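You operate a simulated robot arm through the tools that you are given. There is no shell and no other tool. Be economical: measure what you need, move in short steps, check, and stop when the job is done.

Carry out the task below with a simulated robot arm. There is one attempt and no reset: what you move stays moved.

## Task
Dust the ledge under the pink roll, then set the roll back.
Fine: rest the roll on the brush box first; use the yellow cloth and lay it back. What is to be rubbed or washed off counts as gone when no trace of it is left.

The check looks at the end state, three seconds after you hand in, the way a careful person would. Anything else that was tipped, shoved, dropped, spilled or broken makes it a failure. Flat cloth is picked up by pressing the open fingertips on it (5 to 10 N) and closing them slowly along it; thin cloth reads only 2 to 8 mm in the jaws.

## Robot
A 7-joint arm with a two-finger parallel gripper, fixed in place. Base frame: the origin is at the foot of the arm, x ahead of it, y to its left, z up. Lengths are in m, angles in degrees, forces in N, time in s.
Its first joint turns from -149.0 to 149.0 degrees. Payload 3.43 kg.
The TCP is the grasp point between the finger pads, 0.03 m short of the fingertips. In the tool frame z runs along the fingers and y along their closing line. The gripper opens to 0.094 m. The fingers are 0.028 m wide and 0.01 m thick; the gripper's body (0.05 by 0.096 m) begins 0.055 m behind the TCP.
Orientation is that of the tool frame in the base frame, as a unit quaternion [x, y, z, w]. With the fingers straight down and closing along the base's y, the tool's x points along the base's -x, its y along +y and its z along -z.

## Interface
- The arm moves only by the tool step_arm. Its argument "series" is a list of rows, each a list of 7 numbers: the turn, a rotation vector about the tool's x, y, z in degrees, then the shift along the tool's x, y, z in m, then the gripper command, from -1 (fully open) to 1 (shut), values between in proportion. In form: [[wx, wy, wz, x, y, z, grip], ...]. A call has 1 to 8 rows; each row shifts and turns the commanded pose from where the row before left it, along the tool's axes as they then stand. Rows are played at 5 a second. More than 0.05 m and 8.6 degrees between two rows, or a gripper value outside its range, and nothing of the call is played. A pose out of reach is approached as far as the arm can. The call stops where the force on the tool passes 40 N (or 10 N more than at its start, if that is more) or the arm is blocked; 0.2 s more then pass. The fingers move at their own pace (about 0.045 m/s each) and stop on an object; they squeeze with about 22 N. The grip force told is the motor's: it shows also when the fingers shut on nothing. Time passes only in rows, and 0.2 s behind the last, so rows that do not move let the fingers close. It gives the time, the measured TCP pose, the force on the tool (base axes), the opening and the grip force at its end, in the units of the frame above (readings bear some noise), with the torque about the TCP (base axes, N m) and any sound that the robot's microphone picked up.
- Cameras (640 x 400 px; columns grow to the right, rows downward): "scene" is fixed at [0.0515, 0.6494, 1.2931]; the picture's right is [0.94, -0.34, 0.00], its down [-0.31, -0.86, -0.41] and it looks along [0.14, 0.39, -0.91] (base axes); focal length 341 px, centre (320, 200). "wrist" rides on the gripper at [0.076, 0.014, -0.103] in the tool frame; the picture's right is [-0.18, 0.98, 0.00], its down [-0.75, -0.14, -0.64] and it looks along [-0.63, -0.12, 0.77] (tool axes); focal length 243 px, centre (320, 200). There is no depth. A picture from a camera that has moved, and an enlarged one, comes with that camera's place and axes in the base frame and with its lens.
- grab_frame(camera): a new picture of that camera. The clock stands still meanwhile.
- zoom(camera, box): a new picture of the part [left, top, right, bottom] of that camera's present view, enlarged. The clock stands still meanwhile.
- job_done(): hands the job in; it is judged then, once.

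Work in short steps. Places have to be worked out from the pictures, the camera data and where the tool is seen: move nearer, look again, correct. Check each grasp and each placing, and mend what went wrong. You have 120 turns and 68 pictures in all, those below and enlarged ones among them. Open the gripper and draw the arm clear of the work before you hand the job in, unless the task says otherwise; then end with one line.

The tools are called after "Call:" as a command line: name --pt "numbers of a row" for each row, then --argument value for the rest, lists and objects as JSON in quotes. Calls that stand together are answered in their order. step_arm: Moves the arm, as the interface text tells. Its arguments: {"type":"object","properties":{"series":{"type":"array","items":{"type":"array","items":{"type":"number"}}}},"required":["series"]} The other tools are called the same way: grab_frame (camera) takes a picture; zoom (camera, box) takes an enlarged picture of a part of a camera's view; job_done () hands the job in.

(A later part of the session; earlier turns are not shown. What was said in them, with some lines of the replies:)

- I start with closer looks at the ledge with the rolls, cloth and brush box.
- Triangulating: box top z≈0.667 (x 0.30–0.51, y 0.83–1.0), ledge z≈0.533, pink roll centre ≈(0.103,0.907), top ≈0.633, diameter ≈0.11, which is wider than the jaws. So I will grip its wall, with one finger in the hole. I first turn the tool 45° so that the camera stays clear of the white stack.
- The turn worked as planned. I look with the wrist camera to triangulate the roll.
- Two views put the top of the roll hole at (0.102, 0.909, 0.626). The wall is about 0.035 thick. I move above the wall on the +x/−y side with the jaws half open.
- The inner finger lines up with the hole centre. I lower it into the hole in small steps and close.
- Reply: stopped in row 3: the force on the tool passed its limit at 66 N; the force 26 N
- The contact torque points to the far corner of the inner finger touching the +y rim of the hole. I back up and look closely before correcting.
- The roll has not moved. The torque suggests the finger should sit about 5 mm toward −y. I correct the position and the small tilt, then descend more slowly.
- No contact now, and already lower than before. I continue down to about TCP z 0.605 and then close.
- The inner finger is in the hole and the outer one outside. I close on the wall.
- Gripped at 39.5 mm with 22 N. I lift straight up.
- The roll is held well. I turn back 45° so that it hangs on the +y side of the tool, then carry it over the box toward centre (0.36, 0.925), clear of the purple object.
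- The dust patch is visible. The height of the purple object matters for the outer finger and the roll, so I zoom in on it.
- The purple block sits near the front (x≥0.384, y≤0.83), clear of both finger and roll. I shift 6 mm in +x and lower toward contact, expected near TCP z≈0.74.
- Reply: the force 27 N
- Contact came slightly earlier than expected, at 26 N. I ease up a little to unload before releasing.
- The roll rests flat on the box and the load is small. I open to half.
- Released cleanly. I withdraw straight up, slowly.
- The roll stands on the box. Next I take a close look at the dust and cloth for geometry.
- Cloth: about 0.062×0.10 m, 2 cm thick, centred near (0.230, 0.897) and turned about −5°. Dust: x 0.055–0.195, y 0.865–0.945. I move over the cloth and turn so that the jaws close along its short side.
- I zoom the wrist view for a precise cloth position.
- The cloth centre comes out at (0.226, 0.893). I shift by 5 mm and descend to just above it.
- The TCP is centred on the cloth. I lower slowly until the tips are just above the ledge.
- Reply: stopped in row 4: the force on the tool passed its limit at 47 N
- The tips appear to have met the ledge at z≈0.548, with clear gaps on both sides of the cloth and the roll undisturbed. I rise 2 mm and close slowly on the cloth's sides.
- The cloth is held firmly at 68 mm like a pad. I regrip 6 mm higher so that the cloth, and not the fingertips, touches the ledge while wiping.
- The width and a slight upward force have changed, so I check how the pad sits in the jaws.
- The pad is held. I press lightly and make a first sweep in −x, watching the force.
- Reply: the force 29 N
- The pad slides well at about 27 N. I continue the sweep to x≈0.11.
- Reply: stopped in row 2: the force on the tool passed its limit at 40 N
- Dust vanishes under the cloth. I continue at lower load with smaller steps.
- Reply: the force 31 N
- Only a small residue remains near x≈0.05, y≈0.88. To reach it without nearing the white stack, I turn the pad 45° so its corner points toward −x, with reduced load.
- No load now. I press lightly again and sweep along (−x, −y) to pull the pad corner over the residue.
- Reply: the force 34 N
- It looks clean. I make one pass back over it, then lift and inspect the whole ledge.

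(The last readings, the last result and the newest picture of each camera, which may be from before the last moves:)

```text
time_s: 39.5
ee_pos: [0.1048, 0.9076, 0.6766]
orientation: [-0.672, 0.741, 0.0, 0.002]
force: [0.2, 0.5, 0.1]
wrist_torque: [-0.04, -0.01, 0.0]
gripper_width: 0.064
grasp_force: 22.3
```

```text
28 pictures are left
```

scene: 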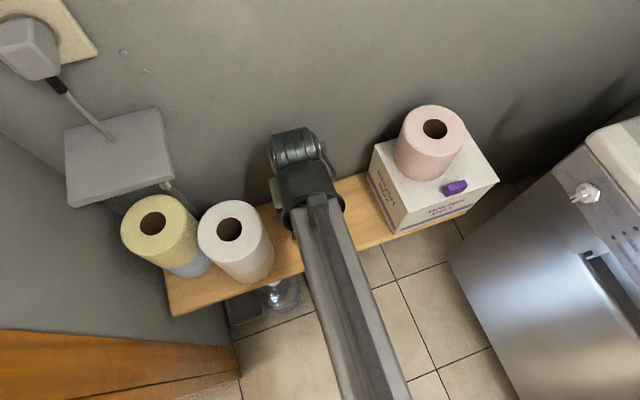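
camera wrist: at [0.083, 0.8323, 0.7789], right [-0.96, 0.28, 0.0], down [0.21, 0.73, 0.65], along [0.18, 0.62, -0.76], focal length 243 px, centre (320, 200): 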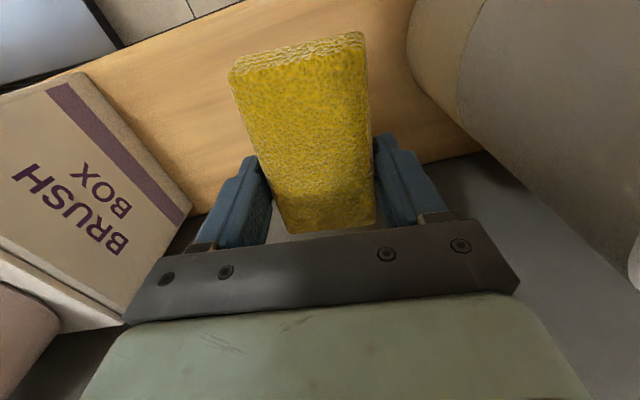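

I carry the cloth back above its place, which also uncovers the wiped area for inspection.

Call:
step_arm --pt "0 0 0 0 -0.03 0 0.2" --pt "0 0 0 0 -0.03 0 0.2" --pt "0 0 0 0 -0.03 0 0.2" --pt "0 0 0 0.002 -0.0317 0 0.2" --pt "0 0 0 0 0 0 0.2"

Call:
zoom --camera "scene" --box '[230, 170, 390, 270]'

Call:
zoom --camera "wrist" --box '[240, 0, 640, 250]'

```text
time_s: 40.6
ee_pos: [0.2259, 0.8933, 0.6783]
orientation: [-0.674, 0.739, 0.0, 0.002]
force: [0.3, 0.8, 0.6]
wrist_torque: [0.01, -0.01, 0.0]
gripper_width: 0.064
grasp_force: 21.7
```

```text
4.00 times, centred on (310, 220) of scene
camera zoom: at [0.0515, 0.6494, 1.2931], right [0.94, -0.34, 0.0], down [-0.31, -0.86, -0.41], along [0.14, 0.39, -0.91], focal length 1364 px, centre (360, 120)
```

zoom: 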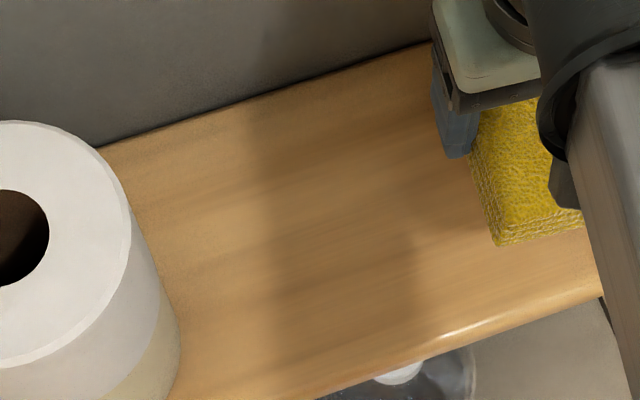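

```text
1.60 times, centred on (440, 125) of wrist
camera zoom: at [0.2055, 0.8182, 0.7807], right [-0.96, 0.27, 0.0], down [0.21, 0.73, 0.65], along [0.18, 0.62, -0.76], focal length 388 px, centre (128, 320)
```

zoom: 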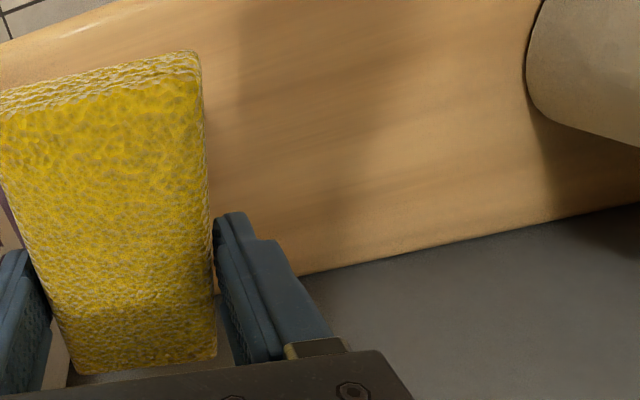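

The ledge is clean. I lower the cloth at its original place; contact should come at TCP z≈0.588.

Call:
step_arm --pt "0 0 0 -0.0015 -0.001 0.03 0.2" --pt "0 0 0 0 0 0.03 0.2" --pt "0 0 0 0 0 0.02 0.2" --pt "0 0 0 0 0 0.007 0.2" --pt "0 0 0 0 0 0.003 0.2" --pt "0 0 0 0 0 0 0.2"

```text
time_s: 42.0
ee_pos: [0.2286, 0.8957, 0.588]
orientation: [-0.674, 0.739, 0.001, 0.003]
force: [0.1, 0.8, 8.1]
wrist_torque: [-0.55, -0.13, -0.03]
gripper_width: 0.0639
grasp_force: 22.5
```

Light contact at 8 N. I open slowly and lift away.

Call:
step_arm --pt "0 0 0 0 0 0 -0.3" --pt "0 0 0 0 0 0 -0.5" --pt "0 0 0 0 0 0 -0.7" --pt "0 0 0 0 0 0 -0.8" --pt "0 0 0 0 0 -0.01 -0.8" --pt "0 0 0 0 0 -0.02 -0.8" --pt "0 0 0 0 0 -0.04 -0.8" --pt "0 0 0 0 0 -0.04 -0.8"

Call:
step_arm --pt "0 0 0 0 0 -0.045 -0.4" --pt "0 0 0 0 0 -0.045 -0.35" --pt "0 0 0 0 0 -0.045 -0.35" --pt "0 0 0 0 0 -0.04 -0.35" --pt "0 0 0 0 0 0 -0.35"

Call:
grab_frame --camera "scene"

Call:
zoom --camera "wrist" --box '[200, 0, 520, 200]'

```text
time_s: 43.9
ee_pos: [0.2252, 0.8968, 0.6968]
orientation: [-0.673, 0.739, 0.001, 0.003]
force: [0.8, 0.2, -0.6]
wrist_torque: [0.02, 0.03, -0.04]
gripper_width: 0.0845
grasp_force: 0.1
```

```text
time_s: 45.0
ee_pos: [0.2268, 0.8952, 0.8758]
orientation: [-0.674, 0.739, 0.0, 0.002]
force: [1.1, 0.2, 0.3]
wrist_torque: [-0.01, 0.01, 0.01]
gripper_width: 0.0637
grasp_force: 0.0
```

```text
25 pictures are left
```

scene: 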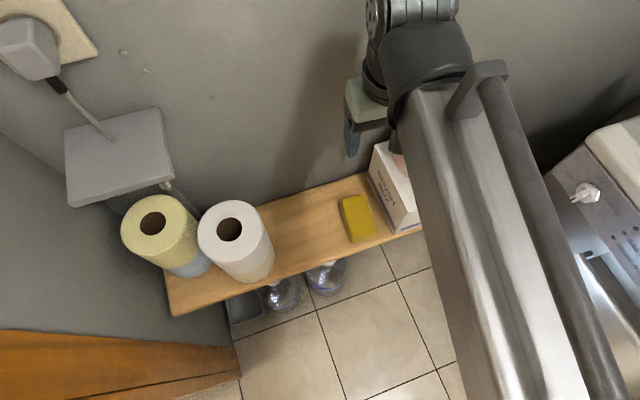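

```text
2.00 times, centred on (360, 100) of wrist
camera zoom: at [0.2048, 0.8202, 0.9773], right [-0.96, 0.27, 0.0], down [0.21, 0.73, 0.65], along [0.18, 0.62, -0.76], focal length 485 px, centre (240, 400)
```

zoom: 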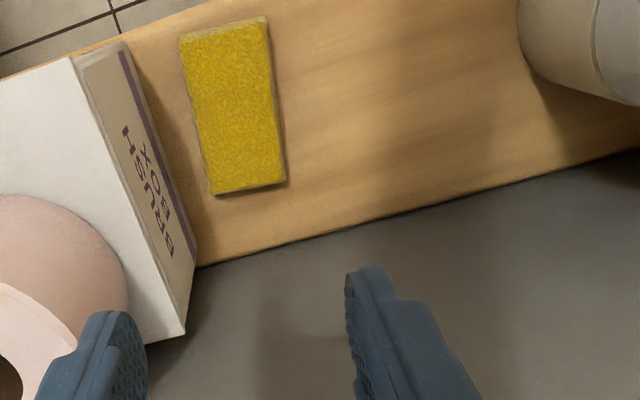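

Cloth is back. I turn the tool back and go above the roll, retracing the release pose (0.365, 0.885).

Call:
step_arm --pt "0 0 8.47 0 0 0 -0.35" --pt "0 0 8.47 0 0 0 -0.35" --pt "0 0 8.47 0 0 0 -0.35" --pt "0 0 8.47 0 0 0 -0.35" --pt "0 0 8.47 0 0 0 -0.35" --pt "0 0 8.47 0 0 0 -0.35" --pt "0 0 8.47 0 0 0 -0.35" --pt "0 0 8.47 0 0 0 -0.35"

Call:
step_arm --pt "0 0 8.47 0 0 0 -0.35" --pt "0 0 8.47 0 0 0 -0.35" --pt "0 0 0 -0.046 -0.003 0 -0.35" --pt "0 0 0 -0.046 -0.003 0 -0.35" --pt "0 0 0 -0.046 -0.0035 0 -0.35" --pt "0 0 0 0 0 0.02 -0.35" --pt "0 0 0 0 0 0 -0.35"

Call:
grab_frame --camera "wrist"

Call:
grab_frame --camera "scene"

```text
time_s: 46.9
ee_pos: [0.2273, 0.8943, 0.8734]
orientation: [-0.146, 0.989, 0.002, 0.002]
force: [0.2, -0.5, -0.2]
wrist_torque: [0.0, 0.01, -0.01]
gripper_width: 0.0633
grasp_force: 0.0
```

```text
time_s: 48.5
ee_pos: [0.3648, 0.883, 0.8541]
orientation: [0.001, 1.0, 0.003, 0.0]
force: [-0.6, 0.8, 0.2]
wrist_torque: [-0.01, 0.03, -0.01]
gripper_width: 0.0636
grasp_force: 0.1
```

```text
23 pictures are left
camera wrist: at [0.29, 0.8969, 0.9555], right [0.18, 0.98, 0.0], down [0.75, -0.14, 0.64], along [0.63, -0.12, -0.77], focal length 243 px, centre (320, 200)
```

wrist: 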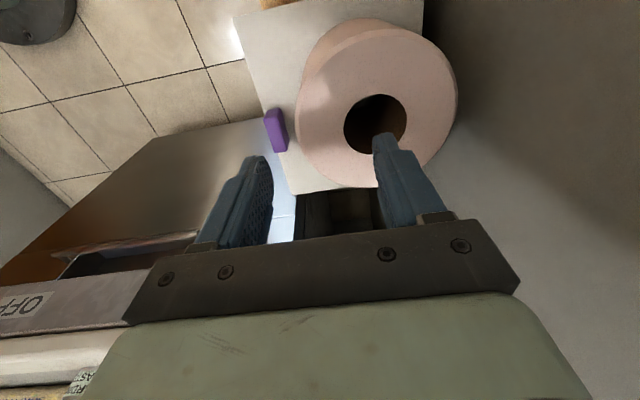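

```text
22 pictures are left
```

scene: 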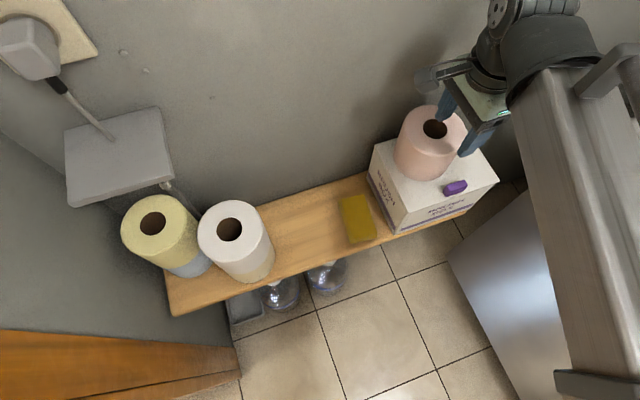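

Aligned again. I correct the small tilt and y offset, then descend into the hole.

Call:
step_arm --pt "0.3 0 0 0 0.0022 0.01 -0.35" --pt "0 0 0 0 0 0.01 -0.35" --pt "0 0 0 0 0 0.01 -0.35" --pt "0 0 0 0 0 0.01 -0.35" --pt "0 0 0 0 0 0.01 -0.35" --pt "0 0 0 0 0 0.01 -0.35" --pt "0 0 0 0 0 0.01 -0.35" --pt "0 0 0 0 0 0 -0.35"

```text
time_s: 50.2
ee_pos: [0.3656, 0.8879, 0.783]
orientation: [0.0, 1.0, -0.002, 0.001]
force: [0.6, -0.6, 0.4]
wrist_torque: [0.03, -0.01, 0.02]
gripper_width: 0.0634
grasp_force: 0.1
```

No contact so far. I continue to the grip height and close.

Call:
step_arm --pt "0 0 0 0 -0.002 0.01 -0.35" --pt "0 0 0 0 0 0.01 -0.35" --pt "0 0 0 0 0 0.01 -0.35" --pt "0 0 0 0 0 0 -0.1" --pt "0 0 0 0 0 0 0.1" --pt "0 0 0 0 0 0 0.4" --pt "0 0 0 0 0 0 1" --pt "0 0 0 0 0 0 1"

```text
time_s: 52.0
ee_pos: [0.3652, 0.885, 0.7526]
orientation: [-0.001, 1.0, -0.001, 0.0]
force: [0.0, -0.2, -0.5]
wrist_torque: [0.05, -0.02, -0.04]
gripper_width: 0.0388
grasp_force: 22.1
```

Regripped at 38.8 mm. I lift and carry it back toward the ledge.

Call:
step_arm --pt "0 0 0 0 0 -0.01 1" --pt "0 0 0 0 0 -0.02 1" --pt "0 0 0 0 0 -0.02 1" --pt "0 0 0 0.03 0 0 1" --pt "0 0 0 0.03 0 0 1" --pt "0 0 0 0.03 -0.001 0 1" --pt "0 0 0 0.03 -0.002 0 1" --pt "0 0 0 0.03 -0.002 0 1"

Call:
step_arm --pt "0 0 0 0.03 -0.002 0 1" --pt "0 0 0 0.02 -0.001 0 1" --pt "0 0 -7.5 0 0 0 1" --pt "0 0 -7.5 0 0 0 1" --pt "0 0 -7.5 0 0 0 1" --pt "0 0 -7.5 0 0 0 1" --pt "0 0 -7.5 0 0 0 1" --pt "0 0 -7.4 0 0 0 1"

Call:
grab_frame --camera "scene"

Call:
grab_frame --camera "wrist"

```text
time_s: 53.9
ee_pos: [0.2157, 0.8801, 0.8018]
orientation: [0.001, 1.0, -0.001, 0.001]
force: [-0.5, -0.7, -2.1]
wrist_torque: [-0.04, -0.02, 0.04]
gripper_width: 0.0389
grasp_force: 21.8
```

```text
time_s: 55.6
ee_pos: [0.1646, 0.8776, 0.8039]
orientation: [-0.382, 0.924, -0.002, 0.001]
force: [-0.1, -0.6, -0.8]
wrist_torque: [-0.03, -0.03, -0.01]
gripper_width: 0.0387
grasp_force: 22.2
```

```text
21 pictures are left
```

scene: 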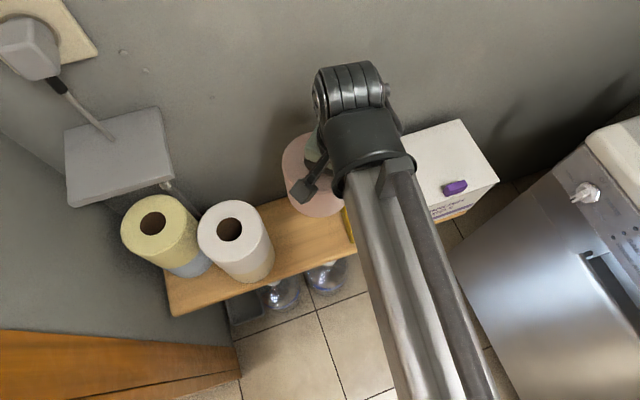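

```text
20 pictures are left
camera wrist: at [0.1007, 0.8335, 0.9046], right [-0.56, 0.83, 0.0], down [0.63, 0.43, 0.64], along [0.53, 0.36, -0.77], focal length 243 px, centre (320, 200)
```

wrist: 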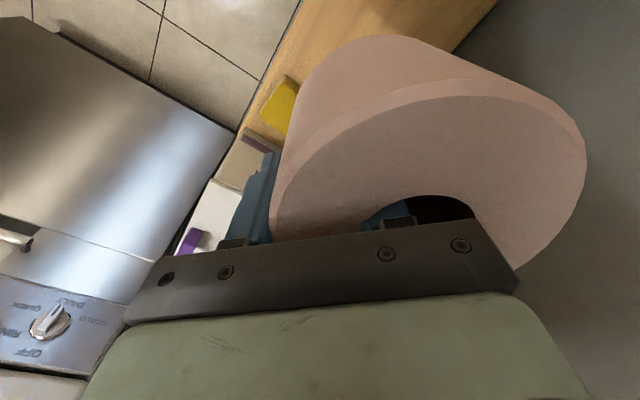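

I shift to the original grip spot (0.129, 0.876) and lower most of the way.

Call:
step_arm --pt "-0.26 0 0 0.013 0.0119 0 1" --pt "0 0 0 0.013 0.0119 0 1" --pt "0 0 0 0 0 0.035 1" --pt "0 0 0 0 0 0.035 1" --pt "0 0 0 0 0 0.035 1" --pt "0 0 0 0 0 0.035 1" --pt "0 0 0 0 0 0.03 1" --pt "0 0 0 0 0 0 1"

Call:
grab_frame --camera "scene"

```text
time_s: 57.5
ee_pos: [0.1285, 0.8767, 0.6303]
orientation: [-0.382, 0.924, 0.001, 0.001]
force: [-0.2, 0.3, -0.8]
wrist_torque: [-0.05, -0.01, -0.01]
gripper_width: 0.0385
grasp_force: 21.8
```

```text
19 pictures are left
```

scene: 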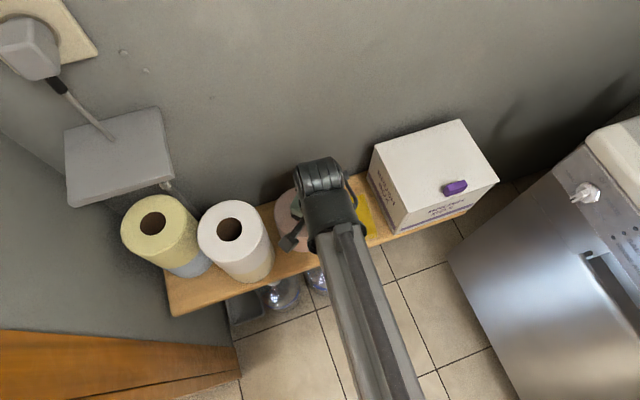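

Position is right. I lower in small steps to contact, expected near TCP z≈0.61.

Call:
step_arm --pt "0 0 0 0 0 0.008 1" --pt "0 0 0 0 0 0.006 1" --pt "0 0 0 0 0 0.003 1" --pt "0 0 0 0 0 0.002 1" --pt "0 0 0 0 0 0 1"

```text
time_s: 58.6
ee_pos: [0.1292, 0.8765, 0.612]
orientation: [-0.382, 0.924, 0.0, 0.0]
force: [0.0, 0.7, -0.5]
wrist_torque: [-0.05, -0.07, 0.0]
gripper_width: 0.0386
grasp_force: 21.6
```

Call:
step_arm --pt "0 0 0 0 0 0.002 1" --pt "0 0 0 0 0 0.0015 1" --pt "0 0 0 0 0 0 1"

```text
time_s: 59.5
ee_pos: [0.1287, 0.8763, 0.6094]
orientation: [-0.381, 0.925, 0.001, -0.001]
force: [-0.4, -0.3, -0.8]
wrist_torque: [-0.01, -0.02, 0.03]
gripper_width: 0.0386
grasp_force: 22.2
```

Still no contact; I lower a few more millimetres in 1 mm steps.

Call:
step_arm --pt "0 0 0 0 0 0.001 1" --pt "0 0 0 0 0 0.001 1" --pt "0 0 0 0 0 0.001 1" --pt "0 0 0 0 0 0 1"

```text
time_s: 60.5
ee_pos: [0.1296, 0.8758, 0.608]
orientation: [-0.382, 0.924, 0.001, 0.0]
force: [0.2, 0.4, 3.5]
wrist_torque: [-0.06, -0.1, -0.01]
gripper_width: 0.0385
grasp_force: 22.5
```

Contact (3.5 N). I release slowly.

Call:
step_arm --pt "0 0 0 0 0 0.0005 1" --pt "0 0 0 0 0 0 0.1" --pt "0 0 0 0 0 0 0.0" --pt "0 0 0 0 0 0 -0.2" --pt "0 0 0 0 0 0 -0.35" --pt "0 0 0 0 0 0 -0.35" --pt "0 0 0 0 0 0 -0.35"

Call:
grab_frame --camera "wrist"

```text
time_s: 62.0
ee_pos: [0.1282, 0.8762, 0.6061]
orientation: [-0.382, 0.924, 0.001, 0.001]
force: [0.0, -1.2, 0.1]
wrist_torque: [0.03, -0.02, 0.03]
gripper_width: 0.0636
grasp_force: 0.1
```

```text
18 pictures are left
camera wrist: at [0.0653, 0.8321, 0.7085], right [-0.56, 0.83, 0.0], down [0.63, 0.43, 0.64], along [0.53, 0.36, -0.77], focal length 243 px, centre (320, 200)
```

wrist: 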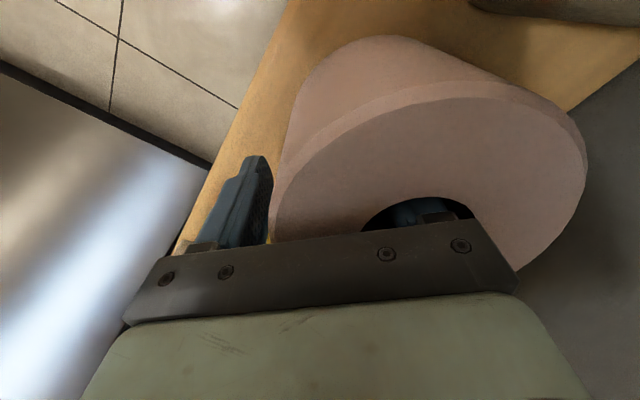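

Released. I withdraw straight up and then clear of the work.

Call:
step_arm --pt "0 0 0 0 0 -0.01 -0.35" --pt "0 0 0 0 0 -0.02 -0.35" --pt "0 0 0 0 0 -0.02 -0.35" --pt "0 0 0 0 0 -0.03 -0.35" --pt "0 0 0 0 0 -0.04 -0.35" --pt "0 0 0 0 0 -0.04 -0.5" --pt "0 0 0 0 0 -0.04 -0.8" --pt "0 0 0 0 0 -0.04 -1"

Call:
step_arm --pt "0 0 0 0.01 -0.04 -0.015 -1" --pt "0 0 0 0.01 -0.04 -0.015 -1" --pt "0 0 0 0.01 -0.04 -0.015 -1" --pt "0 0 0 0.01 -0.04 -0.015 -1" --pt "0 0 0 0.01 -0.04 -0.015 -1" --pt "0 0 0 0 0 0 -1"

Call:
grab_frame --camera "scene"

Call:
zoom --camera "scene" --box '[240, 150, 400, 250]'

```text
time_s: 63.9
ee_pos: [0.1308, 0.8765, 0.8459]
orientation: [-0.382, 0.924, 0.001, 0.0]
force: [-0.3, 0.5, 0.0]
wrist_torque: [-0.01, 0.02, -0.03]
gripper_width: 0.0941
grasp_force: 0.0
```

```text
time_s: 65.2
ee_pos: [0.2338, 0.699, 0.9199]
orientation: [-0.382, 0.924, 0.001, -0.001]
force: [-0.5, -0.7, -0.1]
wrist_torque: [0.01, 0.02, 0.01]
gripper_width: 0.0944
grasp_force: 0.0
```

```text
17 pictures are left
```

scene: 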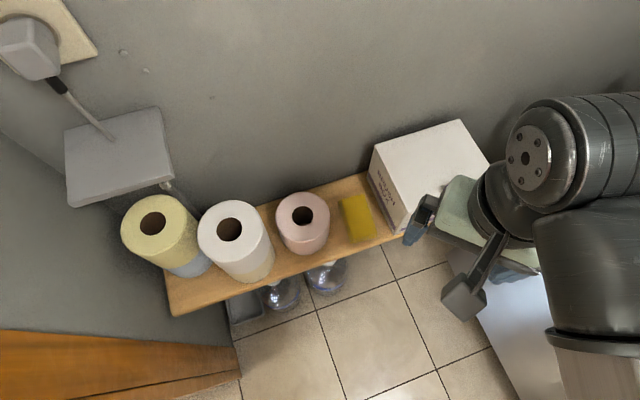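

```text
4.00 times, centred on (320, 200) of scene
camera zoom: at [0.0515, 0.6494, 1.2931], right [0.94, -0.34, 0.0], down [-0.31, -0.86, -0.41], along [0.14, 0.39, -0.91], focal length 1364 px, centre (320, 200)
```

zoom: 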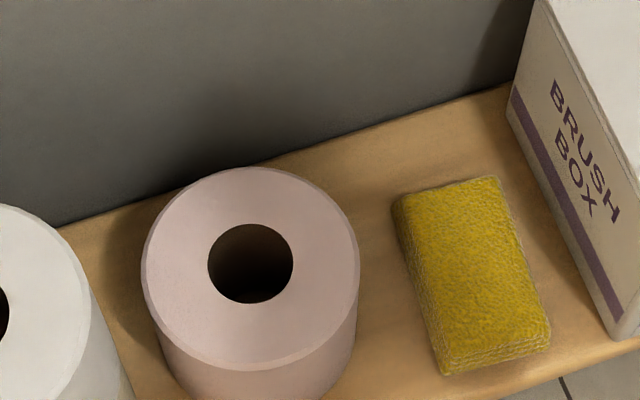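

The ledge is clean, the roll stands within a few millimetres of its first place, and the cloth lies back beside it. The box and stacks are undisturbed, and the arm is clear and open. I hand in.

Call:
job_done

```text
The job is handed in.
```

The ledge under the pink roll is dusted with no trace left, the yellow cloth is laid back, and the roll is set back in its place. Both sit within about 5 mm of where they started.
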